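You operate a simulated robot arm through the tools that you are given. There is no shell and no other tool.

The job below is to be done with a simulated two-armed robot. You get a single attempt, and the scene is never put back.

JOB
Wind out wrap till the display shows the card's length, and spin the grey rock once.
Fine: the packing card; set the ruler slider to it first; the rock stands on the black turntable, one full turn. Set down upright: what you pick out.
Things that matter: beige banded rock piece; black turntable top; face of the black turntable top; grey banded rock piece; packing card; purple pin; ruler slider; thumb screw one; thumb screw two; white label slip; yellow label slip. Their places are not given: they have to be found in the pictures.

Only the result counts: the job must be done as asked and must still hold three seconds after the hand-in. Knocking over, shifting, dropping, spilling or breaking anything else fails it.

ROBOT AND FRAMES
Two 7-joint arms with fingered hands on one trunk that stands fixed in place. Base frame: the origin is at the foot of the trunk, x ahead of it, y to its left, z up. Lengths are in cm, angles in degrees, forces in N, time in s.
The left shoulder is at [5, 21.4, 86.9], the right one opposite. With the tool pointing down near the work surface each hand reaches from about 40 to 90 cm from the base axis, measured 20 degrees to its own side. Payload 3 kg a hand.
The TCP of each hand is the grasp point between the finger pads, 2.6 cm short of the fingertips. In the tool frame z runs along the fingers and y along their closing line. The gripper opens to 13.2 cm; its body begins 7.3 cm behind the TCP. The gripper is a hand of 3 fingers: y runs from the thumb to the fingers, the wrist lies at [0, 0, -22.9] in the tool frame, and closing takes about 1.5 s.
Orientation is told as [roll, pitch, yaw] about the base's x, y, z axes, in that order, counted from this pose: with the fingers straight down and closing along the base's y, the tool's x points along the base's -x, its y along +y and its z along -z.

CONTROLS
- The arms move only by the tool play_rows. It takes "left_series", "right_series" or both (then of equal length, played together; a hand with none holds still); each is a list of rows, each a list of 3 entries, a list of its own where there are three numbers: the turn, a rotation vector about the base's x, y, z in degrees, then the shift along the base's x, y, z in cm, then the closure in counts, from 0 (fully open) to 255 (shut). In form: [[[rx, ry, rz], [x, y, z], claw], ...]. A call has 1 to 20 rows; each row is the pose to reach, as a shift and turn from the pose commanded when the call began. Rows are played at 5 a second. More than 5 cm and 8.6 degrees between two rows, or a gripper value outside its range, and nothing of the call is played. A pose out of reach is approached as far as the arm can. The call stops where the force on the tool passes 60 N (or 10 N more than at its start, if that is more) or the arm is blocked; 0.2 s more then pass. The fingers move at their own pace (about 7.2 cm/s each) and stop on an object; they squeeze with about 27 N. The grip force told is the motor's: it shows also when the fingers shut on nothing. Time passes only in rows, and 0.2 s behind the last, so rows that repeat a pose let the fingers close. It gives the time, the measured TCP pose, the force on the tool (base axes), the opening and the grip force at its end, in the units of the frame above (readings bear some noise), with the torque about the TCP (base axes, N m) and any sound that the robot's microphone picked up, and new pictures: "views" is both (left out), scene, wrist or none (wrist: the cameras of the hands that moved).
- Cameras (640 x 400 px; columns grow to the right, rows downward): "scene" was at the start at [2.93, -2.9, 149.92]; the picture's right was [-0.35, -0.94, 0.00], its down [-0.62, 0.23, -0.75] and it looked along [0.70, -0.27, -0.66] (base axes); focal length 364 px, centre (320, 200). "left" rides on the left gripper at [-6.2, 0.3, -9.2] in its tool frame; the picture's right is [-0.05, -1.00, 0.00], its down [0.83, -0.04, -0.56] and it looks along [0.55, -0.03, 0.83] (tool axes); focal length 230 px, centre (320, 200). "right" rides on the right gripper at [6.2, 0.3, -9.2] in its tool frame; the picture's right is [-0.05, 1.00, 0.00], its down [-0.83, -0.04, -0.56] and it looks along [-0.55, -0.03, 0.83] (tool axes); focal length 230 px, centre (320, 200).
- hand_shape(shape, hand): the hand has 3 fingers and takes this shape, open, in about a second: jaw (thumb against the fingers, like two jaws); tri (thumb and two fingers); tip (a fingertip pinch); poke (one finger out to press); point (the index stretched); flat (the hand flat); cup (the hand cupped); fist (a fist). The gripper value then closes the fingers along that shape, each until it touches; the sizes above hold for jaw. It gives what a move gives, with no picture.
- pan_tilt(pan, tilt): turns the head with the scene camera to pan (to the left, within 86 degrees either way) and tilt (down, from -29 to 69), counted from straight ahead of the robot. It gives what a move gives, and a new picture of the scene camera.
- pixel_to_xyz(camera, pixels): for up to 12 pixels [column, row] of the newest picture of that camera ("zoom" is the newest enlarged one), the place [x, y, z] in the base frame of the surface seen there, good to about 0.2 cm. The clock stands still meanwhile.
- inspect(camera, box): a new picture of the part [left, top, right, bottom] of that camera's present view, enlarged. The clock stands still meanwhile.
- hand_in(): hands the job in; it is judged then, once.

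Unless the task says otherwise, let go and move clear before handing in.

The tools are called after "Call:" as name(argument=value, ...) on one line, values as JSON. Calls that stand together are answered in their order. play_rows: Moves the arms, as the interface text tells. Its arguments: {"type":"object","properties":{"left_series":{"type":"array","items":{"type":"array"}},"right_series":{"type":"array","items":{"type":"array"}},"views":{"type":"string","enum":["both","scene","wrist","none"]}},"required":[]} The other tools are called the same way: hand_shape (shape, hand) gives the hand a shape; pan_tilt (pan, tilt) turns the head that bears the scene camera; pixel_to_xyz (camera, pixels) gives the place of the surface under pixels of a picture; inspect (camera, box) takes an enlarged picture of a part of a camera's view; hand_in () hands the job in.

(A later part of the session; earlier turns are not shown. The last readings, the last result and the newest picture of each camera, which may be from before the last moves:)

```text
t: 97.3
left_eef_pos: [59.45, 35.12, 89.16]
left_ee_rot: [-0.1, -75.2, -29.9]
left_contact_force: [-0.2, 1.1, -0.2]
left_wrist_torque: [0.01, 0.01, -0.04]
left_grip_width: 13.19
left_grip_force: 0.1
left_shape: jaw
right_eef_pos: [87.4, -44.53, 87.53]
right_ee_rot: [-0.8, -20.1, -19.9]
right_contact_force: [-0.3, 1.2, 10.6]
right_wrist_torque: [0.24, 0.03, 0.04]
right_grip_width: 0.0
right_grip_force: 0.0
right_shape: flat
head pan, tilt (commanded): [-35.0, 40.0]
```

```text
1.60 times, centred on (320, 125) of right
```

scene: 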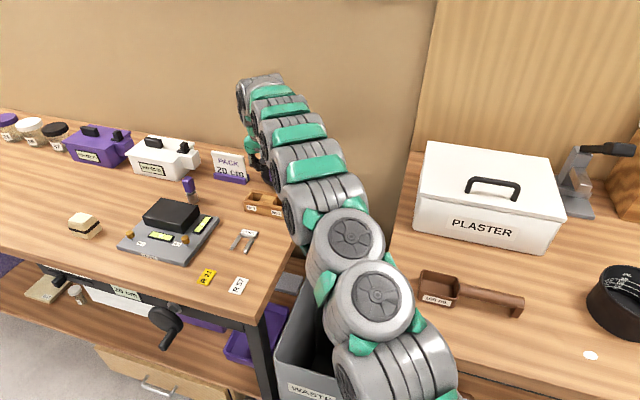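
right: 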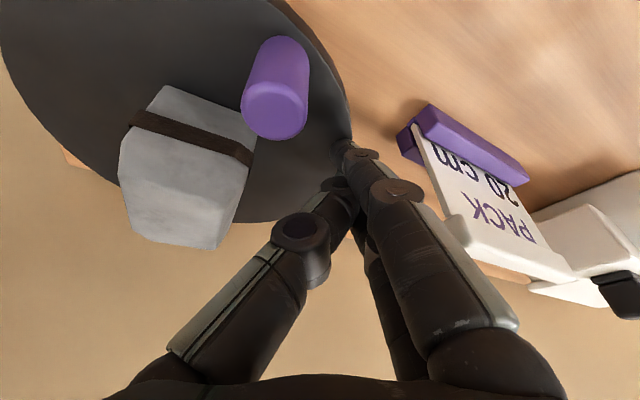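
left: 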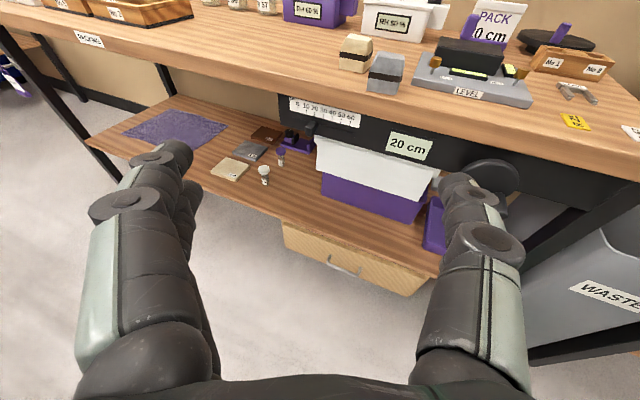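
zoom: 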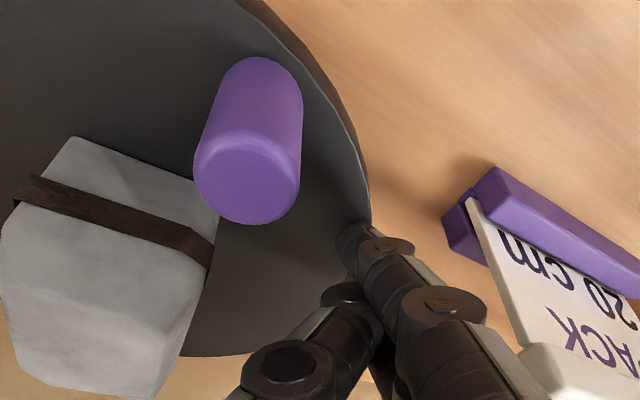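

The index tip touched the disc (10.6 N upward), so it's about 0.8 cm longer than I reckoned. Raise 0.9 cm, then sweep counter-clockwise gently against the pin.

Call:
play_rows(right_series=[[[0, 0, 0], [0, 0, 0.9], 0], [[0, 0, 0], [-1.06, 0.26, 0.9], 0], [[0, 0, 0], [-2.14, 0.38, 0.9], 0], [[0, 0, 0], [-3.23, 0.34, 0.9], 0], [[0, 0, 0], [-4.3, 0.15, 0.9], 0], [[0, 0, 0], [-5.33, -0.19, 0.9], 0], [[0, 0, 0], [-5.33, -0.19, 0.9], 0]], views="wrist")

Call:
inspect(camera="right", box=[120, 0, 520, 250])

```text
t: 98.9
left_eef_pos: [59.55, 35.16, 89.2]
left_ee_rot: [-0.2, -75.2, -29.9]
left_contact_force: [-0.3, 0.3, -0.7]
left_wrist_torque: [-0.04, -0.01, -0.02]
left_grip_width: 13.2
left_grip_force: 0.0
left_shape: jaw
right_eef_pos: [82.04, -44.81, 88.36]
right_ee_rot: [-0.7, -20.0, -19.9]
right_contact_force: [0.4, 0.4, -0.7]
right_wrist_torque: [0.02, -0.02, -0.03]
right_grip_width: 0.0
right_grip_force: 0.0
right_shape: flat
head pan, tilt (commanded): [-35.0, 40.0]
```

right: 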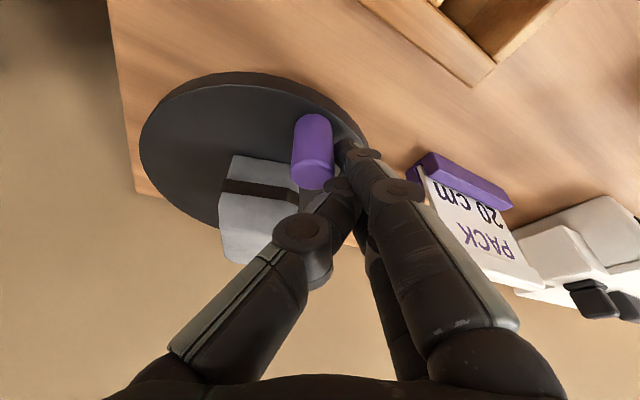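

```text
1.60 times, centred on (320, 125) of right
```

zoom: 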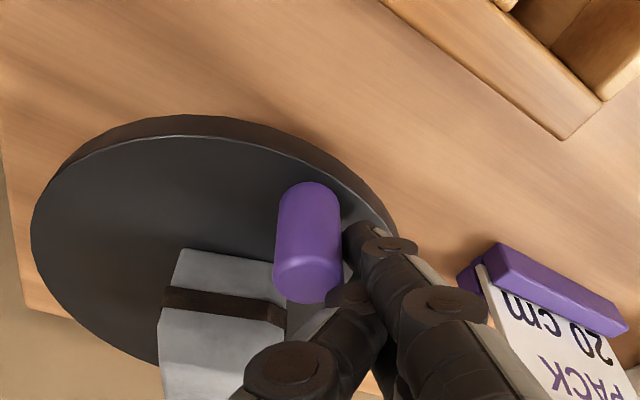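

Forces are tiny; the pin (313,150) is beside the index. Measuring pin and rock to see how far the disc has turned.

Call:
pixel_to_xyz(camera="zoom", pixels=[[310, 285], [290, 285], [335, 285], [310, 265], [310, 298], [305, 200], [200, 255], [280, 275], [165, 320], [285, 320], [220, 340], [355, 235]])

```text
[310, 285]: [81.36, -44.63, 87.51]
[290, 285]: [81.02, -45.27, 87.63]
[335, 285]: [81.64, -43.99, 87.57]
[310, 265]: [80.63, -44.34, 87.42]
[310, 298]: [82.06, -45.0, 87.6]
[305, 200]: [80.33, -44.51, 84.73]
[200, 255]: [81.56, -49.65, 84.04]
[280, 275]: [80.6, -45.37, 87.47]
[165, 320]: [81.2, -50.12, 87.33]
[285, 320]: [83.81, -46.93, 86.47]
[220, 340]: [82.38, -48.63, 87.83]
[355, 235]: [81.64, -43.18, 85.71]
```

The disc turned about 11° with almost no resistance. Continue sweeping to 160°.

Call:
play_rows(right_series=[[[0, 0, 0], [-0.98, -0.48, 0], 0], [[0, 0, 0], [-1.88, -1.09, 0], 0], [[0, 0, 0], [-2.69, -1.81, 0], 0], [[0, 0, 0], [-3.39, -2.65, 0], 0], [[0, 0, 0], [-3.97, -3.57, 0], 0], [[0, 0, 0], [-4.41, -4.56, 0], 0], [[0, 0, 0], [-4.41, -4.56, 0], 0]], views="wrist")

Call:
inspect(camera="right", box=[120, 0, 520, 250])

Call:
pixel_to_xyz(camera="right", pixels=[[300, 150], [290, 170], [280, 150], [310, 150], [250, 180], [220, 200], [300, 200]])

```text
t: 100.5
left_eef_pos: [59.6, 35.18, 89.11]
left_ee_rot: [-0.1, -75.2, -29.8]
left_contact_force: [0.2, -0.2, -0.3]
left_wrist_torque: [0.03, 0.0, -0.02]
left_grip_width: 13.18
left_grip_force: 0.0
left_shape: jaw
right_eef_pos: [77.59, -49.41, 88.28]
right_ee_rot: [-0.9, -20.0, -19.8]
right_contact_force: [0.3, 0.4, -0.1]
right_wrist_torque: [0.0, 0.0, 0.01]
right_grip_width: 0.02
right_grip_force: 0.1
right_shape: flat
head pan, tilt (commanded): [-35.0, 40.0]
```

right: 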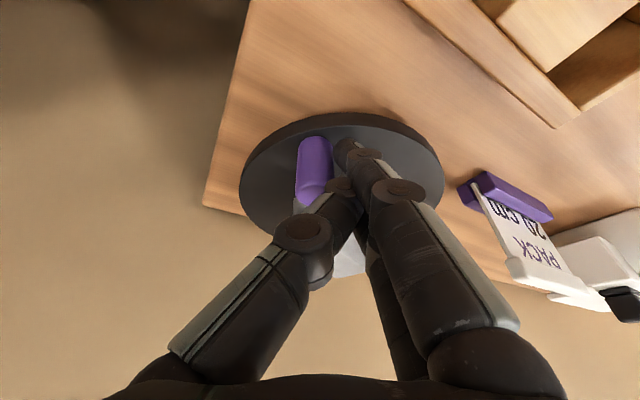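

```text
1.60 times, centred on (320, 125) of right
```

zoom: 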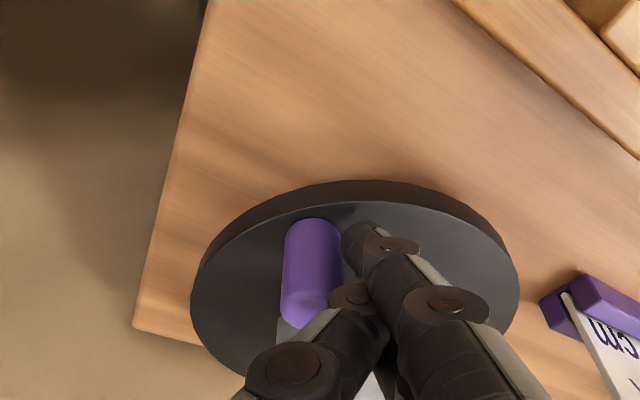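

```text
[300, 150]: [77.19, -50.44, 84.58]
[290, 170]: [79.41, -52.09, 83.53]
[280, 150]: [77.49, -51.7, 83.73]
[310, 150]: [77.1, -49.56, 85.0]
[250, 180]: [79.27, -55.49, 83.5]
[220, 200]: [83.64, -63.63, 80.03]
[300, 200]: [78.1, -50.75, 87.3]
```

The pin is now at about 177°, moving freely. Continue the sweep to 208°.

Call:
play_rows(right_series=[[[0, 0, 0], [-0.3, -1.05, 0], 0], [[0, 0, 0], [-0.45, -2.12, 0], 0], [[0, 0, 0], [-0.45, -3.21, 0], 0], [[0, 0, 0], [-0.3, -4.29, 0], 0], [[0, 0, 0], [0, -5.34, 0], 0], [[0, 0, 0], [0.44, -6.33, 0], 0], [[0, 0, 0], [0.44, -6.33, 0], 0]], views="both")

Call:
inspect(camera="right", box=[120, 50, 520, 300])

Call:
inspect(camera="scene", box=[200, 120, 330, 201])

```text
t: 102.1
left_eef_pos: [59.5, 35.15, 89.16]
left_ee_rot: [0.0, -75.2, -29.9]
left_contact_force: [0.2, 0.0, -0.4]
left_wrist_torque: [0.01, 0.03, 0.01]
left_grip_width: 13.19
left_grip_force: 0.1
left_shape: jaw
right_eef_pos: [77.87, -55.66, 88.26]
right_ee_rot: [-0.8, -20.0, -19.9]
right_contact_force: [4.5, 4.2, 2.1]
right_wrist_torque: [0.12, -0.14, 0.09]
right_grip_width: 0.01
right_grip_force: 0.1
right_shape: flat
head pan, tilt (commanded): [-35.0, 40.0]
```

scene: 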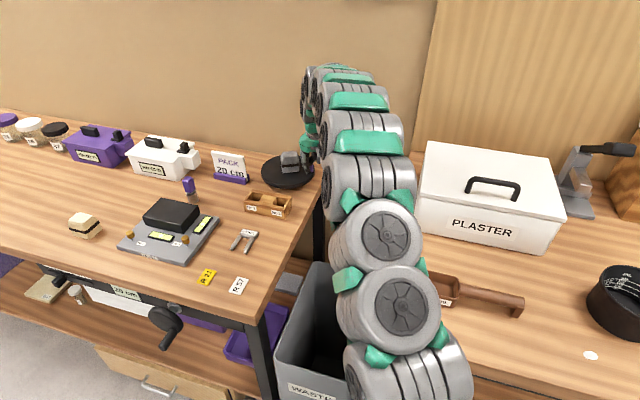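
right: 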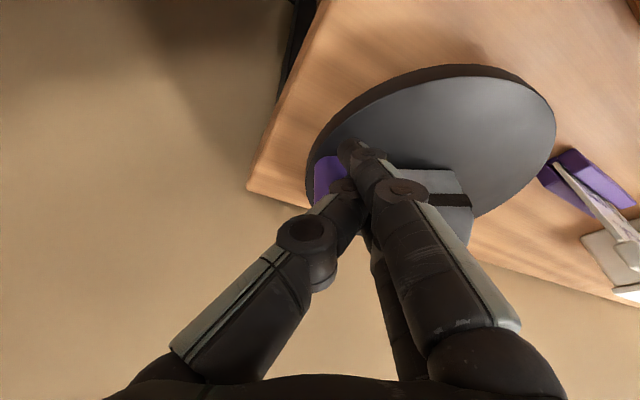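

```text
1.60 times, centred on (320, 175) of right
```

zoom: 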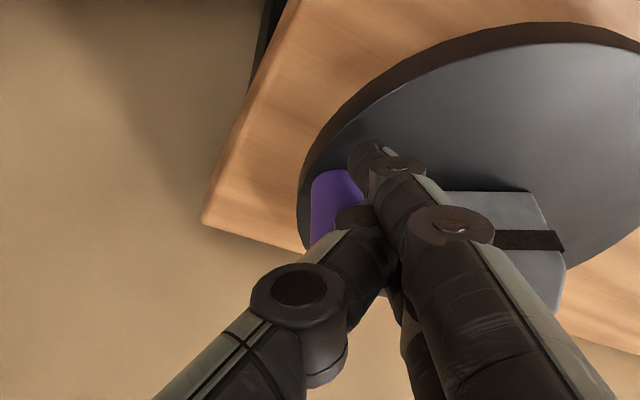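

```text
4.92 times, centred on (265, 160) of scene
```

zoom: 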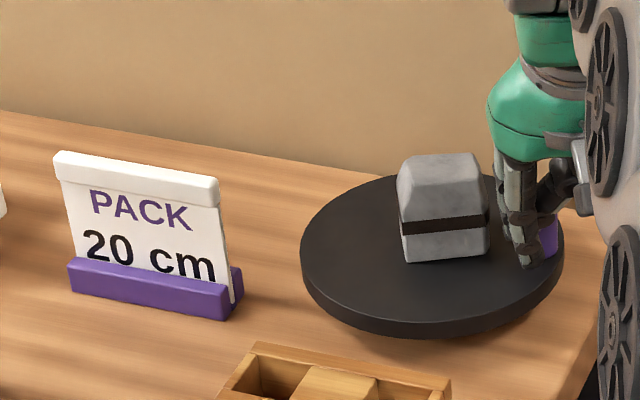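

The rock rides upright. There's a 6 N side force now, so I'll check where pin, fingers and rock are.

Call:
pixel_to_xyz(camera="right", pixels=[[322, 165], [328, 158], [318, 180], [335, 170], [345, 145], [355, 145], [410, 180], [440, 200], [460, 180], [420, 172], [355, 180]])

Call:
pixel_to_xyz(camera="zoom", pixels=[[548, 235], [555, 225], [545, 250], [530, 262], [515, 245], [500, 200], [404, 255], [487, 252], [440, 160], [435, 200]])

```text
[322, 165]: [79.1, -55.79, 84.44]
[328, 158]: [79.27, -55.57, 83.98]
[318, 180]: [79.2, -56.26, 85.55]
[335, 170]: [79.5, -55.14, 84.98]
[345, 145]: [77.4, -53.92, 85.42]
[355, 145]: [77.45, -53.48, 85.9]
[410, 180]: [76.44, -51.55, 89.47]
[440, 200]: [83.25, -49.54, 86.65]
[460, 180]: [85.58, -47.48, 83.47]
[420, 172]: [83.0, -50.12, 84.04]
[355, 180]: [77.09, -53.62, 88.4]
```

```text
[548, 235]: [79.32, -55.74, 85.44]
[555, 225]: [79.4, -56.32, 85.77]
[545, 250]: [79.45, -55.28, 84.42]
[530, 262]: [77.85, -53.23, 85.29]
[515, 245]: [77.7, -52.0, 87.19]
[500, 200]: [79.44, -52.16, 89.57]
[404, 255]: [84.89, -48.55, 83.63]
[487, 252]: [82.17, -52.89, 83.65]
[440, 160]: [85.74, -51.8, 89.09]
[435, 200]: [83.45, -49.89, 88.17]
```

Pin is at ~227°, on the fingers' side; beyond here it has to be pushed forward. I'll draw the hand back 1.5 cm so the fingertips are squarely behind the pin, then push on to about 280°.

Call:
play_rows(right_series=[[[0, 0, 0], [-0.9, 0.5, 0], 0], [[0, 0, 0], [-1.7, 0.6, 0], 0], [[0, 0, 0], [-1.42, 0.36, 0], 0], [[0, 0, 0], [-0.79, -0.44, 0], 0], [[0, 0, 0], [-0.05, -1.17, 0], 0], [[0, 0, 0], [0.79, -1.78, 0], 0], [[0, 0, 0], [1.7, -2.26, 0], 0], [[0, 0, 0], [1.7, -2.26, 0], 0]], views="both")

Call:
inspect(camera="right", box=[200, 50, 600, 300])

Call:
inspect(camera="scene", box=[200, 120, 330, 201])

```text
t: 103.9
left_eef_pos: [59.54, 35.16, 89.15]
left_ee_rot: [-0.2, -75.3, -29.8]
left_contact_force: [0.1, -0.2, 0.0]
left_wrist_torque: [0.03, 0.01, 0.01]
left_grip_width: 13.18
left_grip_force: 0.0
left_shape: jaw
right_eef_pos: [79.62, -58.13, 88.34]
right_ee_rot: [-0.9, -20.0, -19.9]
right_contact_force: [0.1, 0.4, 0.7]
right_wrist_torque: [0.02, -0.03, 0.03]
right_grip_width: 0.0
right_grip_force: 0.1
right_shape: flat
head pan, tilt (commanded): [-35.0, 40.0]
```

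scene: 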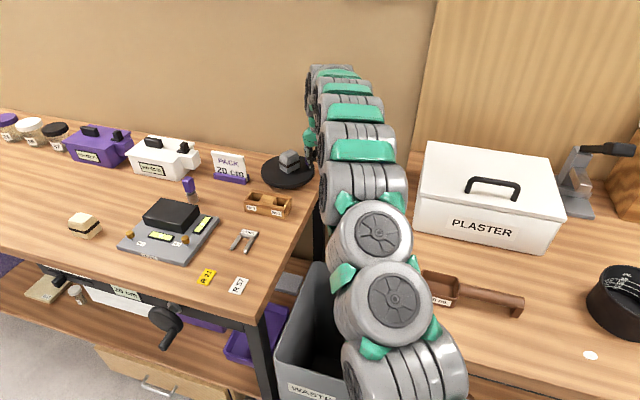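
right: 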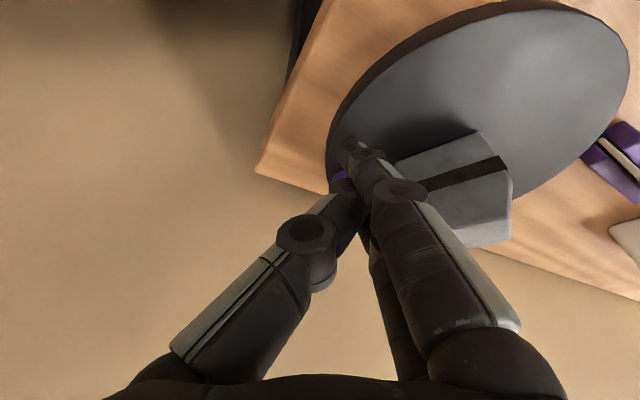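

```text
1.60 times, centred on (400, 175) of right
```

zoom: 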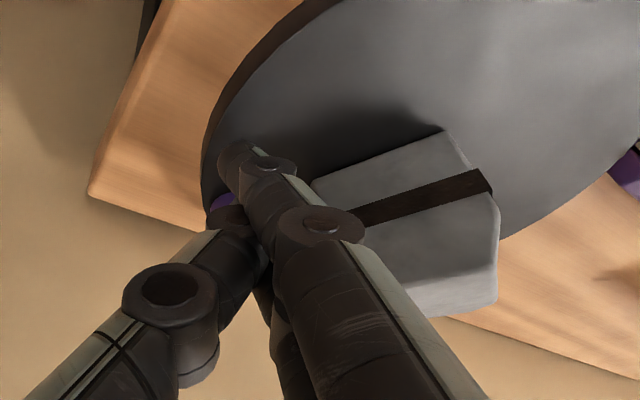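

```text
4.92 times, centred on (265, 160) of scene
```

zoom: 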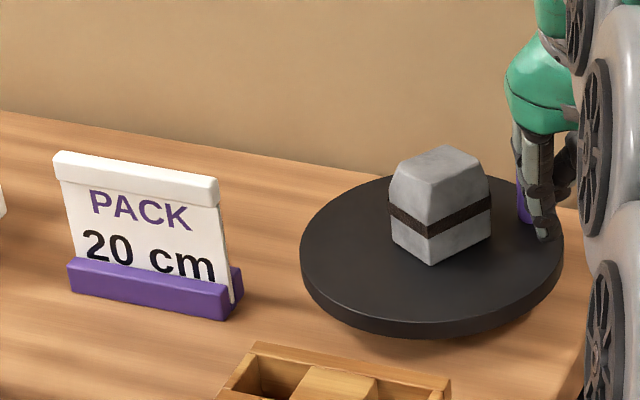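

The disc and rock keep turning together. Measuring the pin (zoom 522,208) and rock again.

Call:
pixel_to_xyz(camera="zoom", pixels=[[521, 205], [524, 215], [518, 195], [430, 262], [490, 240], [392, 240], [545, 235], [545, 215], [440, 165]])

Call:
pixel_to_xyz(camera="right", pixels=[[340, 178], [337, 182], [345, 145], [352, 150], [420, 165], [480, 135], [510, 190], [500, 150]])

```text
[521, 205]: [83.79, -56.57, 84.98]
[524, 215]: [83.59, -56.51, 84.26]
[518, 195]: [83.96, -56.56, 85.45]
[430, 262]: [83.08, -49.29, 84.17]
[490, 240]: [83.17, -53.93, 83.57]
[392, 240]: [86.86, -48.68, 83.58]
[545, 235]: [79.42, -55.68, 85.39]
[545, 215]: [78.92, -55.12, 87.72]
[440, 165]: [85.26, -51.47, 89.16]
```

```text
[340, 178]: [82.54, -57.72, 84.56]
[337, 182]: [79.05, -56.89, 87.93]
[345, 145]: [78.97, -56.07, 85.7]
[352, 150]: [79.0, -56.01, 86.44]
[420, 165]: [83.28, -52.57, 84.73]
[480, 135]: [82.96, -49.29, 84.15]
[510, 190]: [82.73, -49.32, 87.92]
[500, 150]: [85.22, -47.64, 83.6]
```

Pin now at ~258°. Push on forward to bring it to about 283°, near the end of what the arm can reach on that side.

Call:
play_rows(right_series=[[[0, 0, 0], [0.5, -0.2, 0], 0], [[0, 0, 0], [0.97, -0.35, 0], 0], [[0, 0, 0], [1.5, -0.48, 0], 0], [[0, 0, 0], [1.98, -0.57, 0], 0], [[0, 0, 0], [2.5, -0.62, 0], 0], [[0, 0, 0], [3.01, -0.64, 0], 0], [[0, 0, 0], [3.01, -0.64, 0], 0]], views="both")

Call:
inspect(camera="scene", box=[200, 120, 330, 201])

```text
t: 105.5
left_eef_pos: [59.46, 35.16, 89.18]
left_ee_rot: [-0.1, -75.2, -29.9]
left_contact_force: [-0.8, 0.6, 0.3]
left_wrist_torque: [-0.03, -0.01, -0.03]
left_grip_width: 13.2
left_grip_force: 0.0
left_shape: jaw
right_eef_pos: [82.68, -58.67, 88.28]
right_ee_rot: [-0.7, -20.0, -19.9]
right_contact_force: [-1.5, 0.5, -0.3]
right_wrist_torque: [-0.01, 0.02, 0.02]
right_grip_width: 0.01
right_grip_force: 0.1
right_shape: flat
head pan, tilt (commanded): [-35.0, 40.0]
```

scene: 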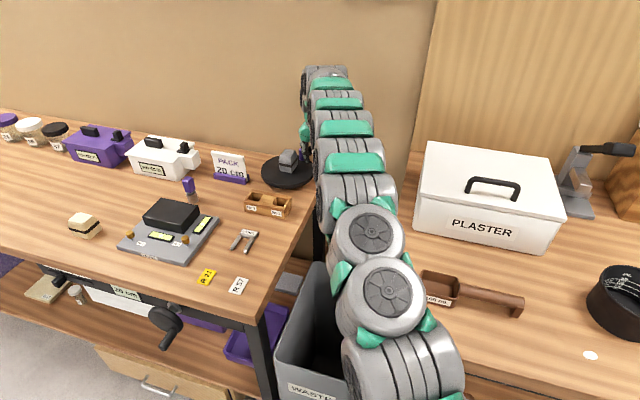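
right: 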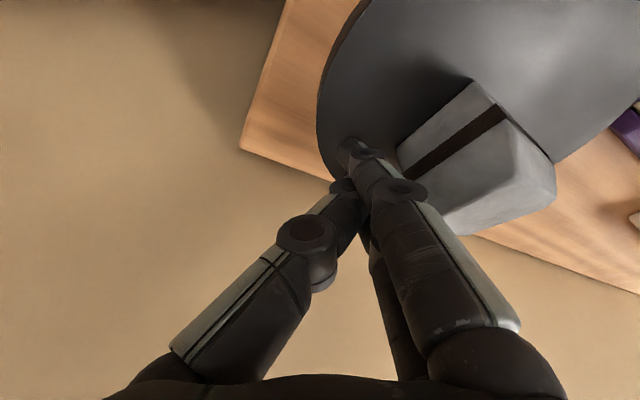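

```text
4.92 times, centred on (265, 160) of scene
```

zoom: 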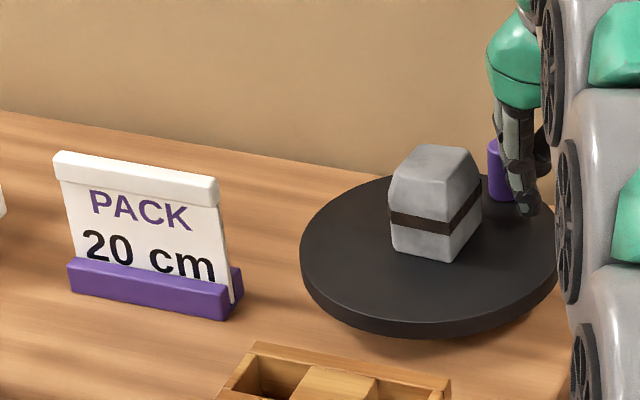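

Pin visible behind the fingers at zoom (497,170). Measuring it.

Call:
pixel_to_xyz(camera="zoom", pixels=[[492, 170], [497, 190], [490, 150], [493, 145], [448, 258], [482, 205], [391, 245], [520, 205], [505, 140]])

```text
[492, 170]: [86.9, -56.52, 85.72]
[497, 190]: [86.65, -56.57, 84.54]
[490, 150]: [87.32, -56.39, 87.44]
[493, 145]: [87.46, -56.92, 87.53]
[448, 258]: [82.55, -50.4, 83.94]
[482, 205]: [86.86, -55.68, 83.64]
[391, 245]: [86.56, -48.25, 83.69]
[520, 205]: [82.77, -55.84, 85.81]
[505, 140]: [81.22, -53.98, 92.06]
```

Pin at ~289° (177° done). For the far side I'll drive the disc by light fingertip friction on its face from the near side. Moving the hand round the near side, above the pin height and clear of the rock.

Call:
play_rows(right_series=[[[0, 0, 0], [-1.5, 0.3, 1.5], 0], [[0, 0, 0], [-3.5, 1.0, 4.2], 0], [[0, 0, 0], [-6.5, 3.5, 4.2], 0], [[0, 0, 0], [-8.6, 7.0, 4.2], 0], [[0, 0, 0], [-8.4, 11, 4.2], 0], [[0, 0, 0], [-5.5, 14, 4.2], 0], [[0, 0, 0], [-2.0, 15, 4.2], 0], [[0, 0, 0], [0, 14.3, 3.0], 0], [[0, 0, 0], [0, 14.15, 0.6], 0]], views="both")

Call:
inspect(camera="scene", box=[200, 120, 330, 201])

```text
t: 107.5
left_eef_pos: [59.5, 35.18, 89.16]
left_ee_rot: [-0.1, -75.2, -29.9]
left_contact_force: [0.4, -0.2, 0.2]
left_wrist_torque: [0.01, 0.0, 0.03]
left_grip_width: 13.18
left_grip_force: 0.0
left_shape: jaw
right_eef_pos: [82.61, -44.32, 88.92]
right_ee_rot: [-0.9, -19.9, -19.9]
right_contact_force: [-0.6, -0.1, -0.4]
right_wrist_torque: [-0.01, 0.0, -0.01]
right_grip_width: 0.02
right_grip_force: 0.2
right_shape: flat
head pan, tilt (commanded): [-35.0, 40.0]
```

scene: 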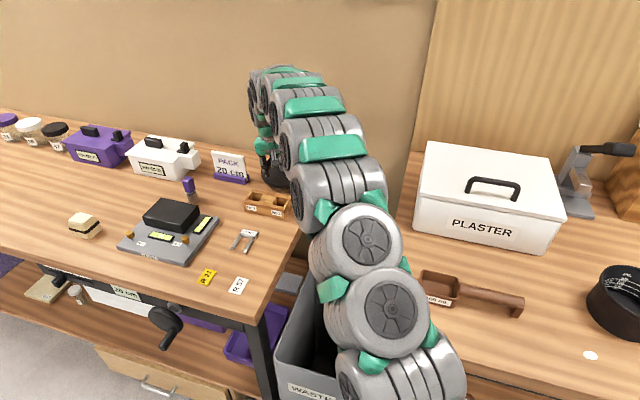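
right: 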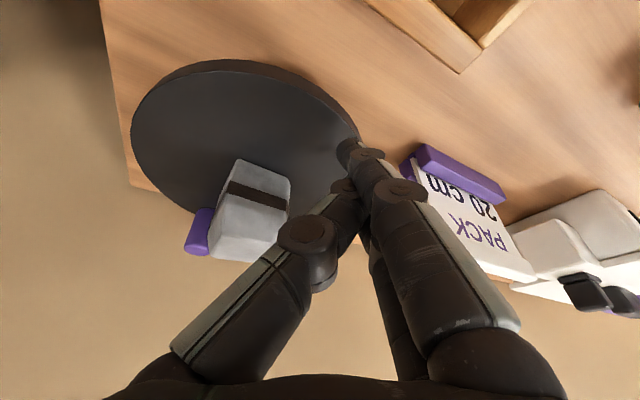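

```text
4.92 times, centred on (265, 160) of scene
```

zoom: 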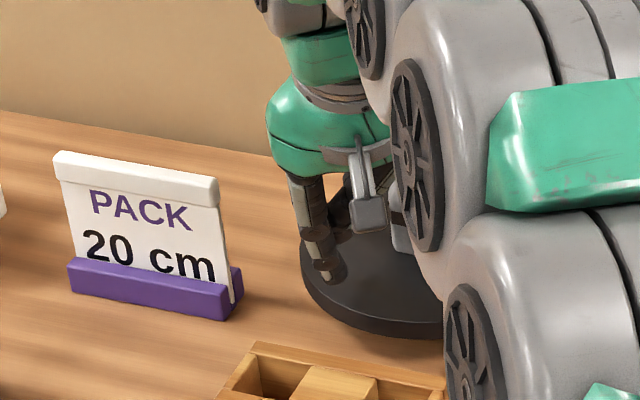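

The pin is visible across the rock at (200,230). Lower the fingertip onto the face and check the force.

Call:
play_rows(right_series=[[[0, 0, 0], [0, 0, -0.8], 0], [[0, 0, 0], [0, 0, -1.2], 0], [[0, 0, 0], [0, 0, -1.4], 0], [[0, 0, 0], [0, 0, -1.4], 0]], views="none")

```text
t: 108.5
left_eef_pos: [59.54, 35.2, 89.11]
left_ee_rot: [-0.1, -75.3, -29.9]
left_contact_force: [0.3, 0.2, 1.0]
left_wrist_torque: [-0.03, 0.03, 0.01]
left_grip_width: 13.19
left_grip_force: 0.1
left_shape: jaw
right_eef_pos: [82.66, -44.32, 87.57]
right_ee_rot: [-0.8, -20.0, -19.9]
right_contact_force: [-0.9, 0.0, -0.7]
right_wrist_torque: [0.01, -0.03, -0.03]
right_grip_width: 0.0
right_grip_force: 0.0
right_shape: flat
head pan, tilt (commanded): [-35.0, 40.0]
```

No contact yet at 87.57; a little lower.

Call:
play_rows(right_series=[[[0, 0, 0], [0, 0, -0.15], 0], [[0, 0, 0], [0, 0, -0.25], 0], [[0, 0, 0], [0, 0, -0.25], 0]], views="none")

```text
t: 109.3
left_eef_pos: [59.43, 35.12, 89.12]
left_ee_rot: [-0.1, -75.3, -29.9]
left_contact_force: [-0.2, 0.9, 0.1]
left_wrist_torque: [0.0, 0.03, -0.04]
left_grip_width: 13.19
left_grip_force: 0.1
left_shape: jaw
right_eef_pos: [82.68, -44.33, 87.41]
right_ee_rot: [-0.9, -20.1, -19.9]
right_contact_force: [-0.2, 3.7, 15.9]
right_wrist_torque: [0.48, -0.12, 0.03]
right_grip_width: 0.0
right_grip_force: 0.1
right_shape: flat
head pan, tilt (commanded): [-35.0, 40.0]
```

Pressing with ~16 N. Drag the fingertip counter-clockwise along the near side about 48°.

Call:
play_rows(right_series=[[[0, 0, 0], [-1.02, -0.35, 0], 0], [[0, 0, 0], [-1.97, -0.84, 0], 0], [[0, 0, 0], [-2.85, -1.45, 0], 0], [[0, 0, 0], [-3.64, -2.19, 0], 0], [[0, 0, 0], [-4.32, -3.02, 0], 0], [[0, 0, 0], [-4.87, -3.94, 0], 0], [[0, 0, 0], [-4.87, -3.94, 0], 0]], views="both")

Call:
inspect(camera="scene", box=[200, 120, 330, 201])

```text
t: 110.9
left_eef_pos: [59.4, 35.17, 89.17]
left_ee_rot: [-0.1, -75.2, -30.0]
left_contact_force: [-0.4, 0.1, -0.6]
left_wrist_torque: [0.03, 0.0, 0.02]
left_grip_width: 13.2
left_grip_force: 0.1
left_shape: jaw
right_eef_pos: [77.85, -48.45, 87.3]
right_ee_rot: [-0.9, -20.2, -19.9]
right_contact_force: [-6.4, 6.1, 25.2]
right_wrist_torque: [1.2, -0.12, 0.35]
right_grip_width: 0.02
right_grip_force: 0.1
right_shape: flat
head pan, tilt (commanded): [-35.0, 40.0]
```

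scene: 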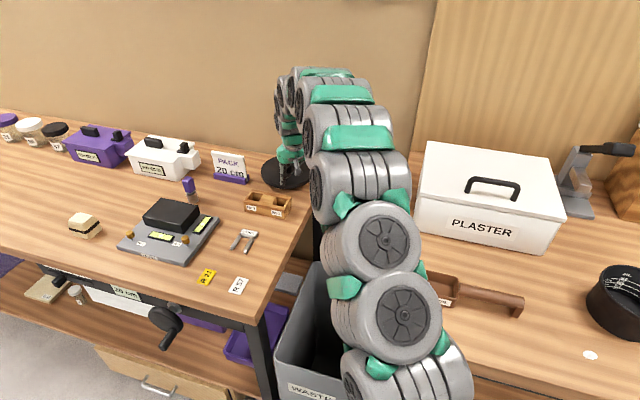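
right: 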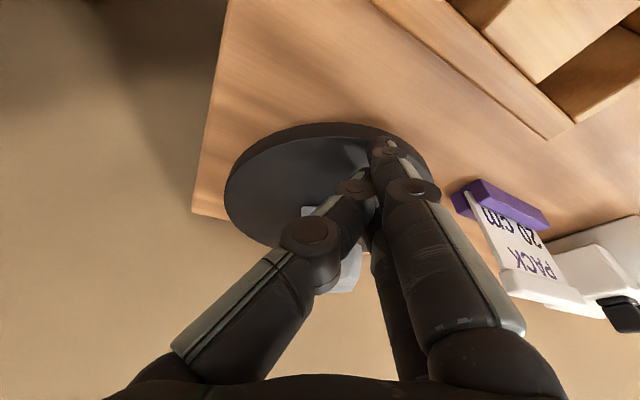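

```text
4.92 times, centred on (265, 160) of scene
```

zoom: 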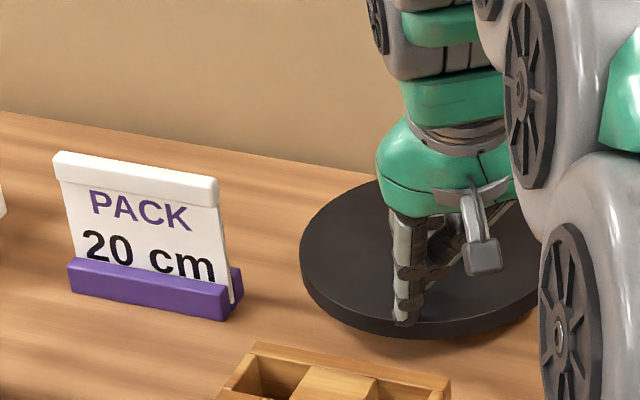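

The fingertip dragged with 25 N normal force. I'll lift and look at where the pin and rock are now.

Call:
play_rows(right_series=[[[0, 0, 0], [0, 0, 1.2], 0], [[0, 0, 0], [-1, 1, 3.5], 0], [[0, 0, 0], [-2.5, 3, 5.5], 0], [[0, 0, 0], [-3.5, 6, 6.5], 0]], views="both")

Call:
inspect(camera="right", box=[120, 0, 520, 250])

Call:
inspect(camera="scene", box=[200, 120, 330, 201])

```text
t: 111.9
left_eef_pos: [59.59, 35.18, 89.2]
left_ee_rot: [-0.1, -75.2, -29.9]
left_contact_force: [-0.6, 0.3, 0.7]
left_wrist_torque: [0.02, -0.01, 0.01]
left_grip_width: 13.17
left_grip_force: 0.1
left_shape: jaw
right_eef_pos: [74.49, -42.26, 93.81]
right_ee_rot: [-0.7, -20.1, -19.9]
right_contact_force: [-0.8, 0.0, -0.5]
right_wrist_torque: [-0.03, -0.01, 0.02]
right_grip_width: 0.0
right_grip_force: 0.2
right_shape: flat
head pan, tilt (commanded): [-35.0, 40.0]
```

scene: 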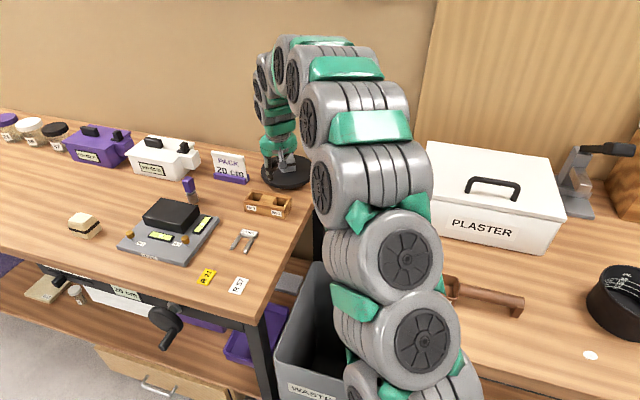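
right: 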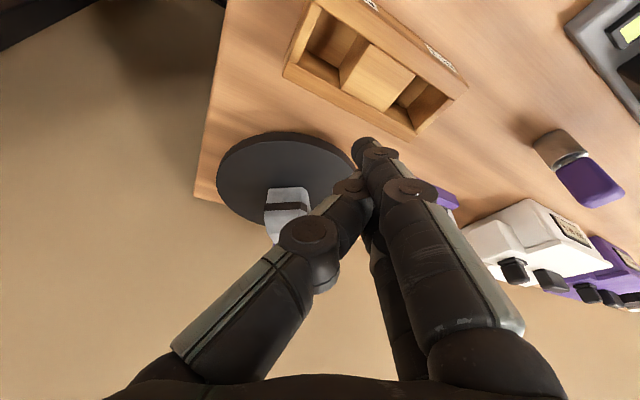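

```text
1.60 times, centred on (320, 125) of right
```

zoom: 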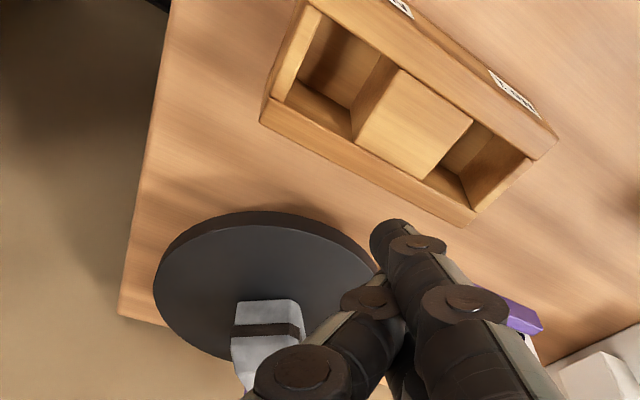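

```text
4.92 times, centred on (265, 160) of scene
```

zoom: 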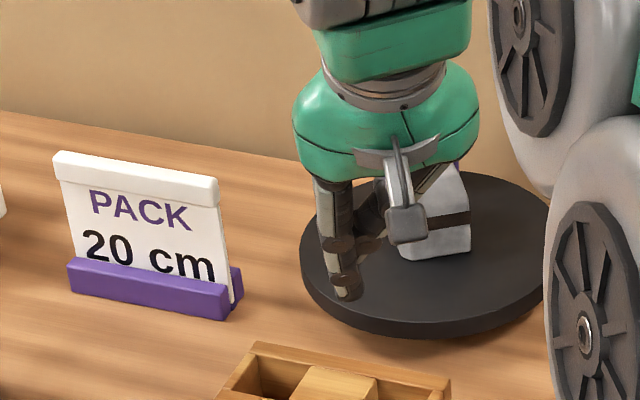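

The pin is hidden, so I'll infer the turn from the rock's edges and look for the pin.

Call:
pixel_to_xyz(camera="zoom", pixels=[[402, 257], [468, 248], [400, 235], [469, 222], [435, 240], [440, 220], [465, 175], [520, 210]])

Call:
pixel_to_xyz(camera="right", pixels=[[268, 192], [305, 190], [270, 225], [300, 225], [275, 240], [285, 190], [308, 205], [265, 205]])

Call:
play_rows(right_series=[[[0, 0, 0], [-2, 2, 2], 0], [[0, 0, 0], [-5, 4.5, 3], 0], [[0, 0, 0], [-8, 7, 3], 0]], views="both")

```text
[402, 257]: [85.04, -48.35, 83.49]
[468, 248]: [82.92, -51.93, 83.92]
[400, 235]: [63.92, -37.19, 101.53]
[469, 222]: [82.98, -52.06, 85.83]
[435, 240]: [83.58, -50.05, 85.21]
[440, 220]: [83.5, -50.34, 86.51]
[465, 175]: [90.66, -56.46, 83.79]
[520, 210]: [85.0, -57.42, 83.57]
```

```text
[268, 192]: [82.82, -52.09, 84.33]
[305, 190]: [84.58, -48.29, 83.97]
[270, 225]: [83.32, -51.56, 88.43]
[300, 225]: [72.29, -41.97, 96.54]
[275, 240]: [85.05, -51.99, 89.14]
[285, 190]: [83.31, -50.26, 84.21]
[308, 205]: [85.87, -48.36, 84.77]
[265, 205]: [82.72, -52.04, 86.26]
```

```text
t: 112.7
left_eef_pos: [59.49, 35.32, 89.2]
left_ee_rot: [-0.1, -75.2, -29.9]
left_contact_force: [0.4, 0.4, 0.7]
left_wrist_torque: [0.01, -0.02, -0.02]
left_grip_width: 13.19
left_grip_force: 0.0
left_shape: jaw
right_eef_pos: [66.41, -35.26, 96.78]
right_ee_rot: [-0.8, -20.1, -19.9]
right_contact_force: [-0.8, -0.4, -0.8]
right_wrist_torque: [-0.02, 0.02, 0.0]
right_grip_width: 0.0
right_grip_force: 0.1
right_shape: flat
head pan, tilt (commanded): [-35.0, 40.0]
```

scene: 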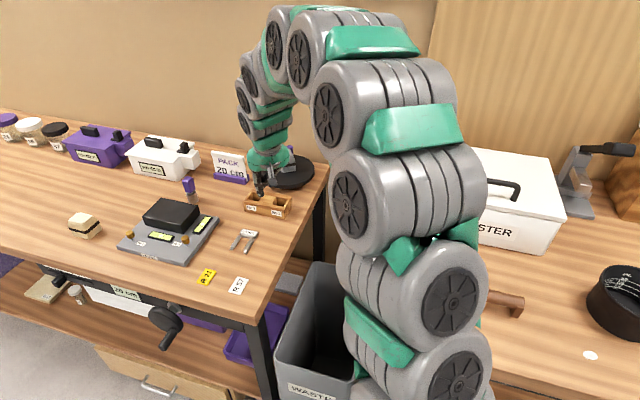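
right: 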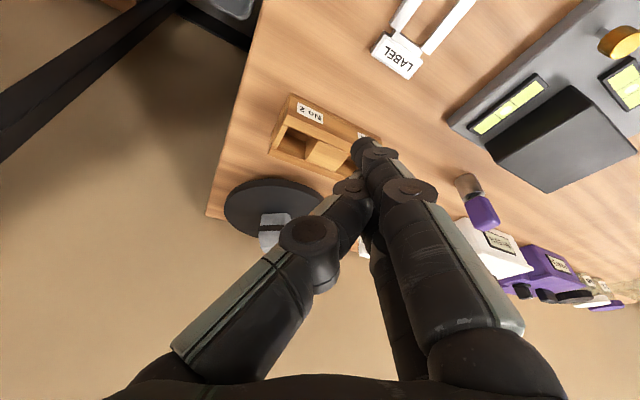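

A glimpse of the pin at scene (291,150). Zooming in.

Call:
inspect(camera="scene", box=[235, 120, 335, 200])

Call:
pixel_to_xyz(camera="scene", pixels=[[291, 150], [290, 148], [292, 155], [285, 182], [300, 180]])

```text
5.00 times, centred on (285, 160) of scene
```

zoom: 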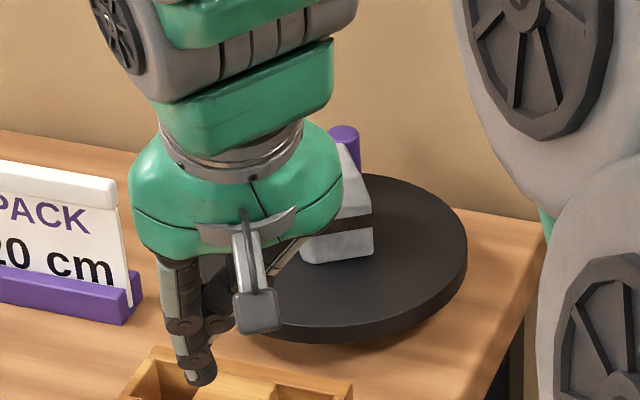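

```text
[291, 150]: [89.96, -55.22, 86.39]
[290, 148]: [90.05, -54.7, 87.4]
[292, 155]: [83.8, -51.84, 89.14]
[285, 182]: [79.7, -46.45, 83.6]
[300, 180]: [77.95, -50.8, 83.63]
```

Pin now at about 316°: the drag works but the finger gives sideways. Pulling towards the robot (from ~66° to ~150°) is the stiffer direction, so I'll start the next drag from there.

Call:
play_rows(right_series=[[[0, 0, 0], [4.5, -1.5, -0.5], 0], [[0, 0, 0], [9, -3, -1.2], 0], [[0, 0, 0], [13.5, -4.5, -2.5], 0], [[0, 0, 0], [17.5, -6, -4], 0], [[0, 0, 0], [20.3, -7.8, -5.5], 0], [[0, 0, 0], [21.35, -9.4, -6.8], 0], [[0, 0, 0], [21.35, -9.6, -8.4], 0], [[0, 0, 0], [21.35, -9.6, -9.2], 0], [[0, 0, 0], [21.35, -9.6, -9.45], 0], [[0, 0, 0], [21.35, -9.6, -9.45], 0]], views="wrist")

```text
t: 114.9
left_eef_pos: [59.5, 35.17, 89.14]
left_ee_rot: [-0.1, -75.3, -29.9]
left_contact_force: [0.4, -0.1, 0.6]
left_wrist_torque: [0.01, -0.04, 0.0]
left_grip_width: 13.18
left_grip_force: 0.2
left_shape: jaw
right_eef_pos: [87.65, -44.88, 87.36]
right_ee_rot: [-0.8, -20.0, -19.8]
right_contact_force: [0.5, 0.5, 0.7]
right_wrist_torque: [0.01, -0.02, -0.04]
right_grip_width: 0.01
right_grip_force: 0.0
right_shape: flat
head pan, tilt (commanded): [-35.0, 40.0]
```

right: 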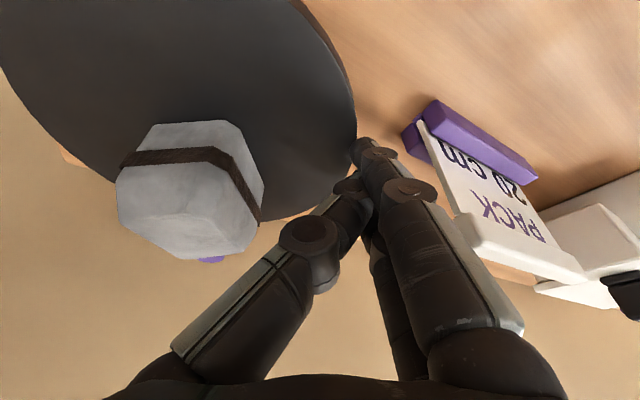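

No contact: the index tip (360,150) is just off the rim. Lift, move 1 cm inwards and press again.

Call:
play_rows(right_series=[[[0, 0, 0], [0, 0, 0.9], 0], [[0, 0, 0], [-0.4, -1.1, 0.9], 0], [[0, 0, 0], [-0.4, -1.1, 0.3], 0], [[0, 0, 0], [-0.4, -1.1, 0.05], 0], [[0, 0, 0], [-0.4, -1.1, 0.0], 0]], views="wrist")

```text
t: 116.1
left_eef_pos: [59.39, 35.22, 89.21]
left_ee_rot: [-0.1, -75.2, -29.9]
left_contact_force: [0.5, 0.3, 0.3]
left_wrist_torque: [0.01, 0.0, -0.01]
left_grip_width: 13.2
left_grip_force: 0.0
left_shape: jaw
right_eef_pos: [87.34, -46.12, 87.71]
right_ee_rot: [-0.8, -20.4, -19.8]
right_contact_force: [1.4, 0.5, 32.0]
right_wrist_torque: [0.93, -0.34, -0.04]
right_grip_width: 0.01
right_grip_force: 0.1
right_shape: flat
head pan, tilt (commanded): [-35.0, 40.0]
```

right: 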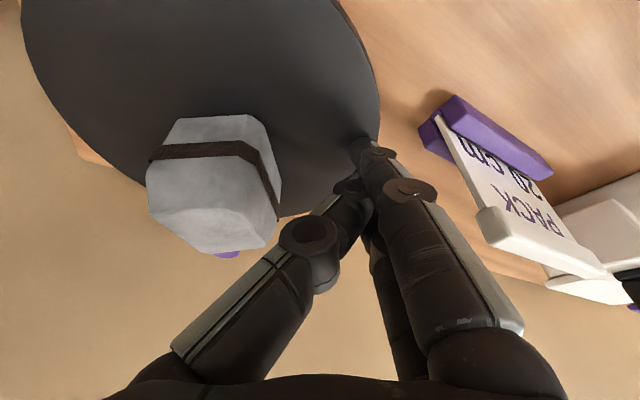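

Good contact now (32 N). Drag towards the robot and round, from ~66° to ~147°.

Call:
play_rows(right_series=[[[0, 0, 0], [-0.92, 0.37, 0.08], 0], [[0, 0, 0], [-1.94, 0.66, 0.1], 0], [[0, 0, 0], [-3.01, 0.79, 0.1], 0], [[0, 0, 0], [-4.11, 0.75, 0.1], 0], [[0, 0, 0], [-5.19, 0.53, 0.1], 0], [[0, 0, 0], [-6.25, 0.14, 0.1], 0], [[0, 0, 0], [-7.24, -0.43, 0.1], 0], [[0, 0, 0], [-8.15, -1.15, 0.1], 0], [[0, 0, 0], [-8.15, -1.15, 1.2], 0], [[0, 0, 0], [-9.0, 0.5, 3.5], 0], [[0, 0, 0], [-11.0, 3.5, 5.5], 0], [[0, 0, 0], [-13.5, 6.5, 7.0], 0]], views="both")

Call:
inspect(camera="scene", box=[235, 120, 335, 200])

Call:
inspect(camera="right", box=[120, 50, 520, 300])

```text
t: 118.7
left_eef_pos: [59.49, 35.13, 89.22]
left_ee_rot: [-0.1, -75.3, -29.9]
left_contact_force: [0.2, 0.8, 0.0]
left_wrist_torque: [-0.03, 0.01, 0.02]
left_grip_width: 13.2
left_grip_force: 0.1
left_shape: jaw
right_eef_pos: [73.72, -39.7, 94.05]
right_ee_rot: [-0.9, -20.0, -19.9]
right_contact_force: [0.2, 0.1, 0.7]
right_wrist_torque: [0.04, 0.0, 0.02]
right_grip_width: 0.01
right_grip_force: 0.0
right_shape: flat
head pan, tilt (commanded): [-35.0, 40.0]
```

scene: 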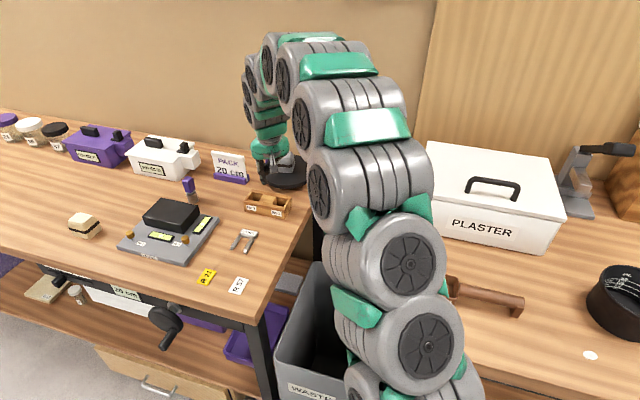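
right: 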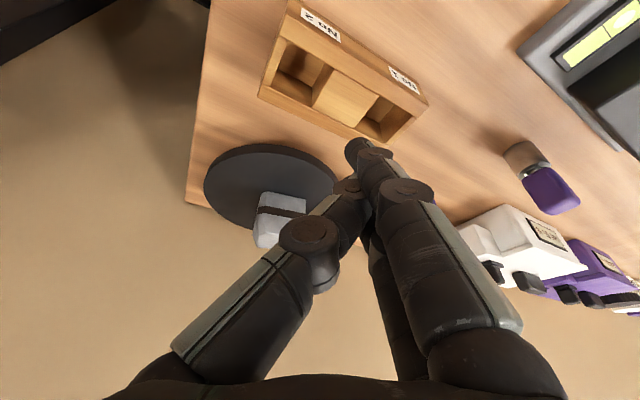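

```text
5.00 times, centred on (285, 160) of scene
```

zoom: 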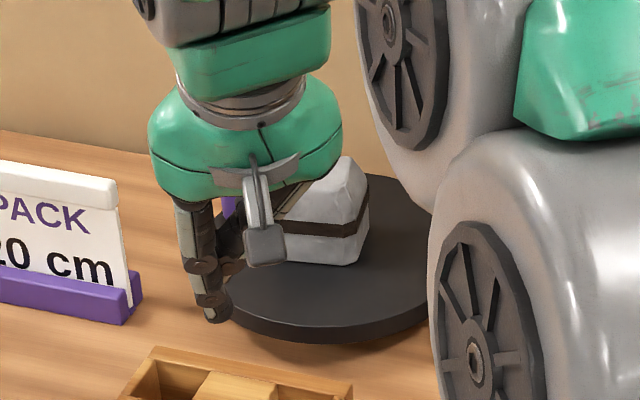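

```text
1.60 times, centred on (320, 175) of right
```

zoom: 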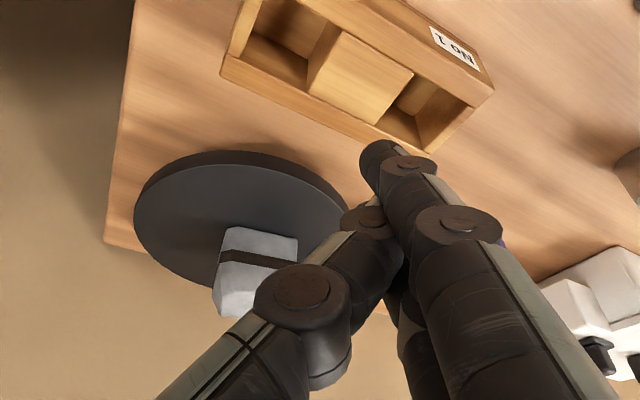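

A bit of purple at zoom (228,207): the pin has come round to the left side. I'll back the hand away for a clear look.

Call:
play_rows(right_series=[[[0, 0, 0], [-4, -0.5, 2.5], 0], [[0, 0, 0], [-8, -1, 4.5], 0], [[0, 0, 0], [-12, -1.5, 5.5], 0]], views="both")

Call:
inspect(camera="scene", box=[235, 120, 335, 200])

Call:
inspect(camera="right", box=[180, 100, 420, 250])

```text
t: 119.5
left_eef_pos: [59.39, 35.27, 89.2]
left_ee_rot: [0.0, -75.2, -29.9]
left_contact_force: [0.1, 0.6, -0.2]
left_wrist_torque: [0.04, -0.02, 0.05]
left_grip_width: 13.2
left_grip_force: 0.1
left_shape: jaw
right_eef_pos: [61.85, -40.98, 99.81]
right_ee_rot: [-0.7, -20.1, -19.9]
right_contact_force: [-0.4, -1.6, -0.2]
right_wrist_torque: [0.01, 0.01, 0.0]
right_grip_width: 0.0
right_grip_force: 0.1
right_shape: flat
head pan, tilt (commanded): [-35.0, 40.0]
```

scene: 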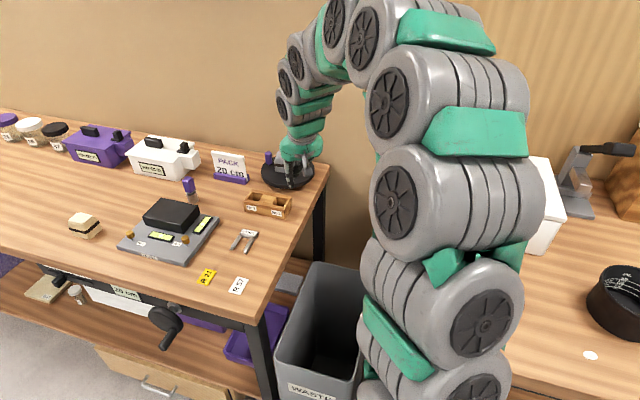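
right: 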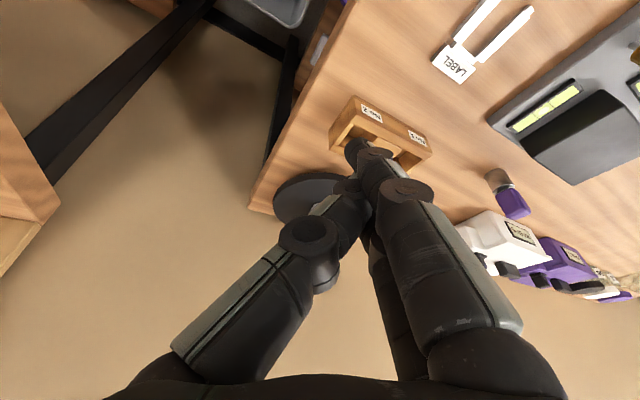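

```text
5.00 times, centred on (285, 160) of scene
```

zoom: 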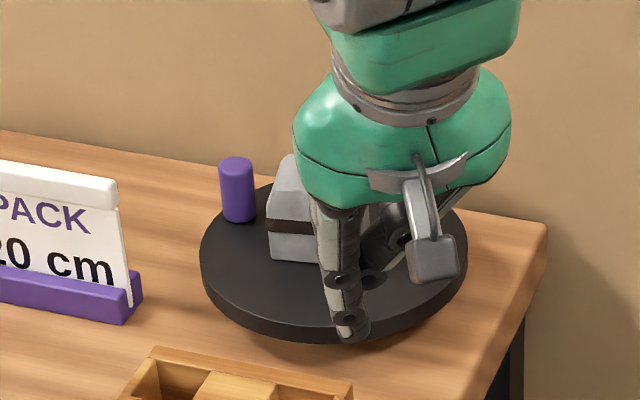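

```text
2.67 times, centred on (300, 175) of right
```

zoom: 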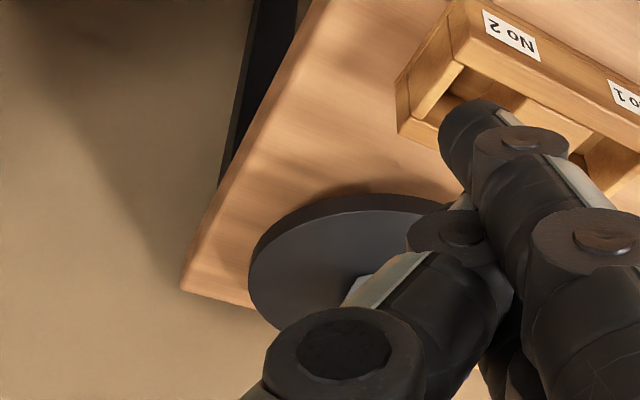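

The pin is in clear view at scene (268,158) on the left-back side. Measuring pin and rock.

Call:
pixel_to_xyz(camera="scene", pixels=[[268, 158], [266, 160], [271, 160], [268, 153], [268, 163], [274, 170], [278, 172], [276, 160], [290, 171]])

```text
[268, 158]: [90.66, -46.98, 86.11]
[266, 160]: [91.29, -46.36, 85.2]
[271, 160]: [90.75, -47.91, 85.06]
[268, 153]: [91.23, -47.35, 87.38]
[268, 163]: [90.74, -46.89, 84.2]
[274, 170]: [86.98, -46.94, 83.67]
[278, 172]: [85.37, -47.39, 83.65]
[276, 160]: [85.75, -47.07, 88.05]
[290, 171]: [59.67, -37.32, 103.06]
```

Pin at ~27° (≈275° done). One more face drag of ~75°, then a final nudge by the pin. Moving back to the drag start and pressing.

Call:
play_rows(right_series=[[[0, 0, 0], [4.7, 0.3, -1], 0], [[0, 0, 0], [9.3, 0.5, -2.3], 0], [[0, 0, 0], [13.8, 0.3, -3.8], 0], [[0, 0, 0], [18.1, -0.3, -5.5], 0], [[0, 0, 0], [21.9, -1.5, -7.3], 0], [[0, 0, 0], [24.7, -3, -8.8], 0], [[0, 0, 0], [25.45, -4.6, -10.5], 0], [[0, 0, 0], [25.45, -5.0, -11.8], 0], [[0, 0, 0], [25.45, -5.0, -12.3], 0], [[0, 0, 0], [25.45, -5.0, -12.3], 0]], views="wrist")

```text
t: 121.7
left_eef_pos: [59.45, 35.13, 89.19]
left_ee_rot: [-0.1, -75.2, -29.9]
left_contact_force: [0.4, 0.2, -0.2]
left_wrist_torque: [0.01, -0.01, -0.01]
left_grip_width: 13.19
left_grip_force: 0.1
left_shape: jaw
right_eef_pos: [87.37, -46.26, 87.69]
right_ee_rot: [-0.8, -20.1, -19.9]
right_contact_force: [1.0, 1.0, 8.5]
right_wrist_torque: [0.27, -0.1, 0.01]
right_grip_width: 0.0
right_grip_force: 0.1
right_shape: flat
head pan, tilt (commanded): [-35.0, 40.0]
```

right: 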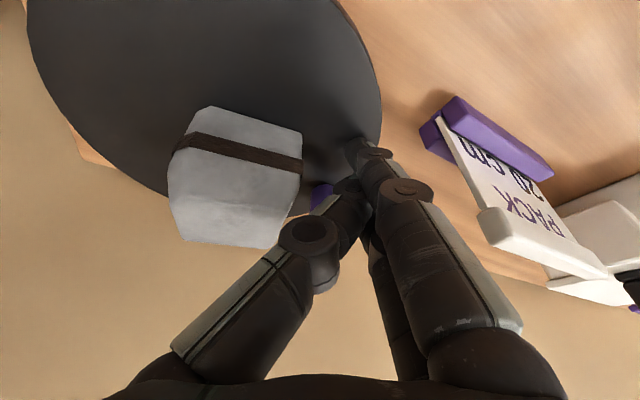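

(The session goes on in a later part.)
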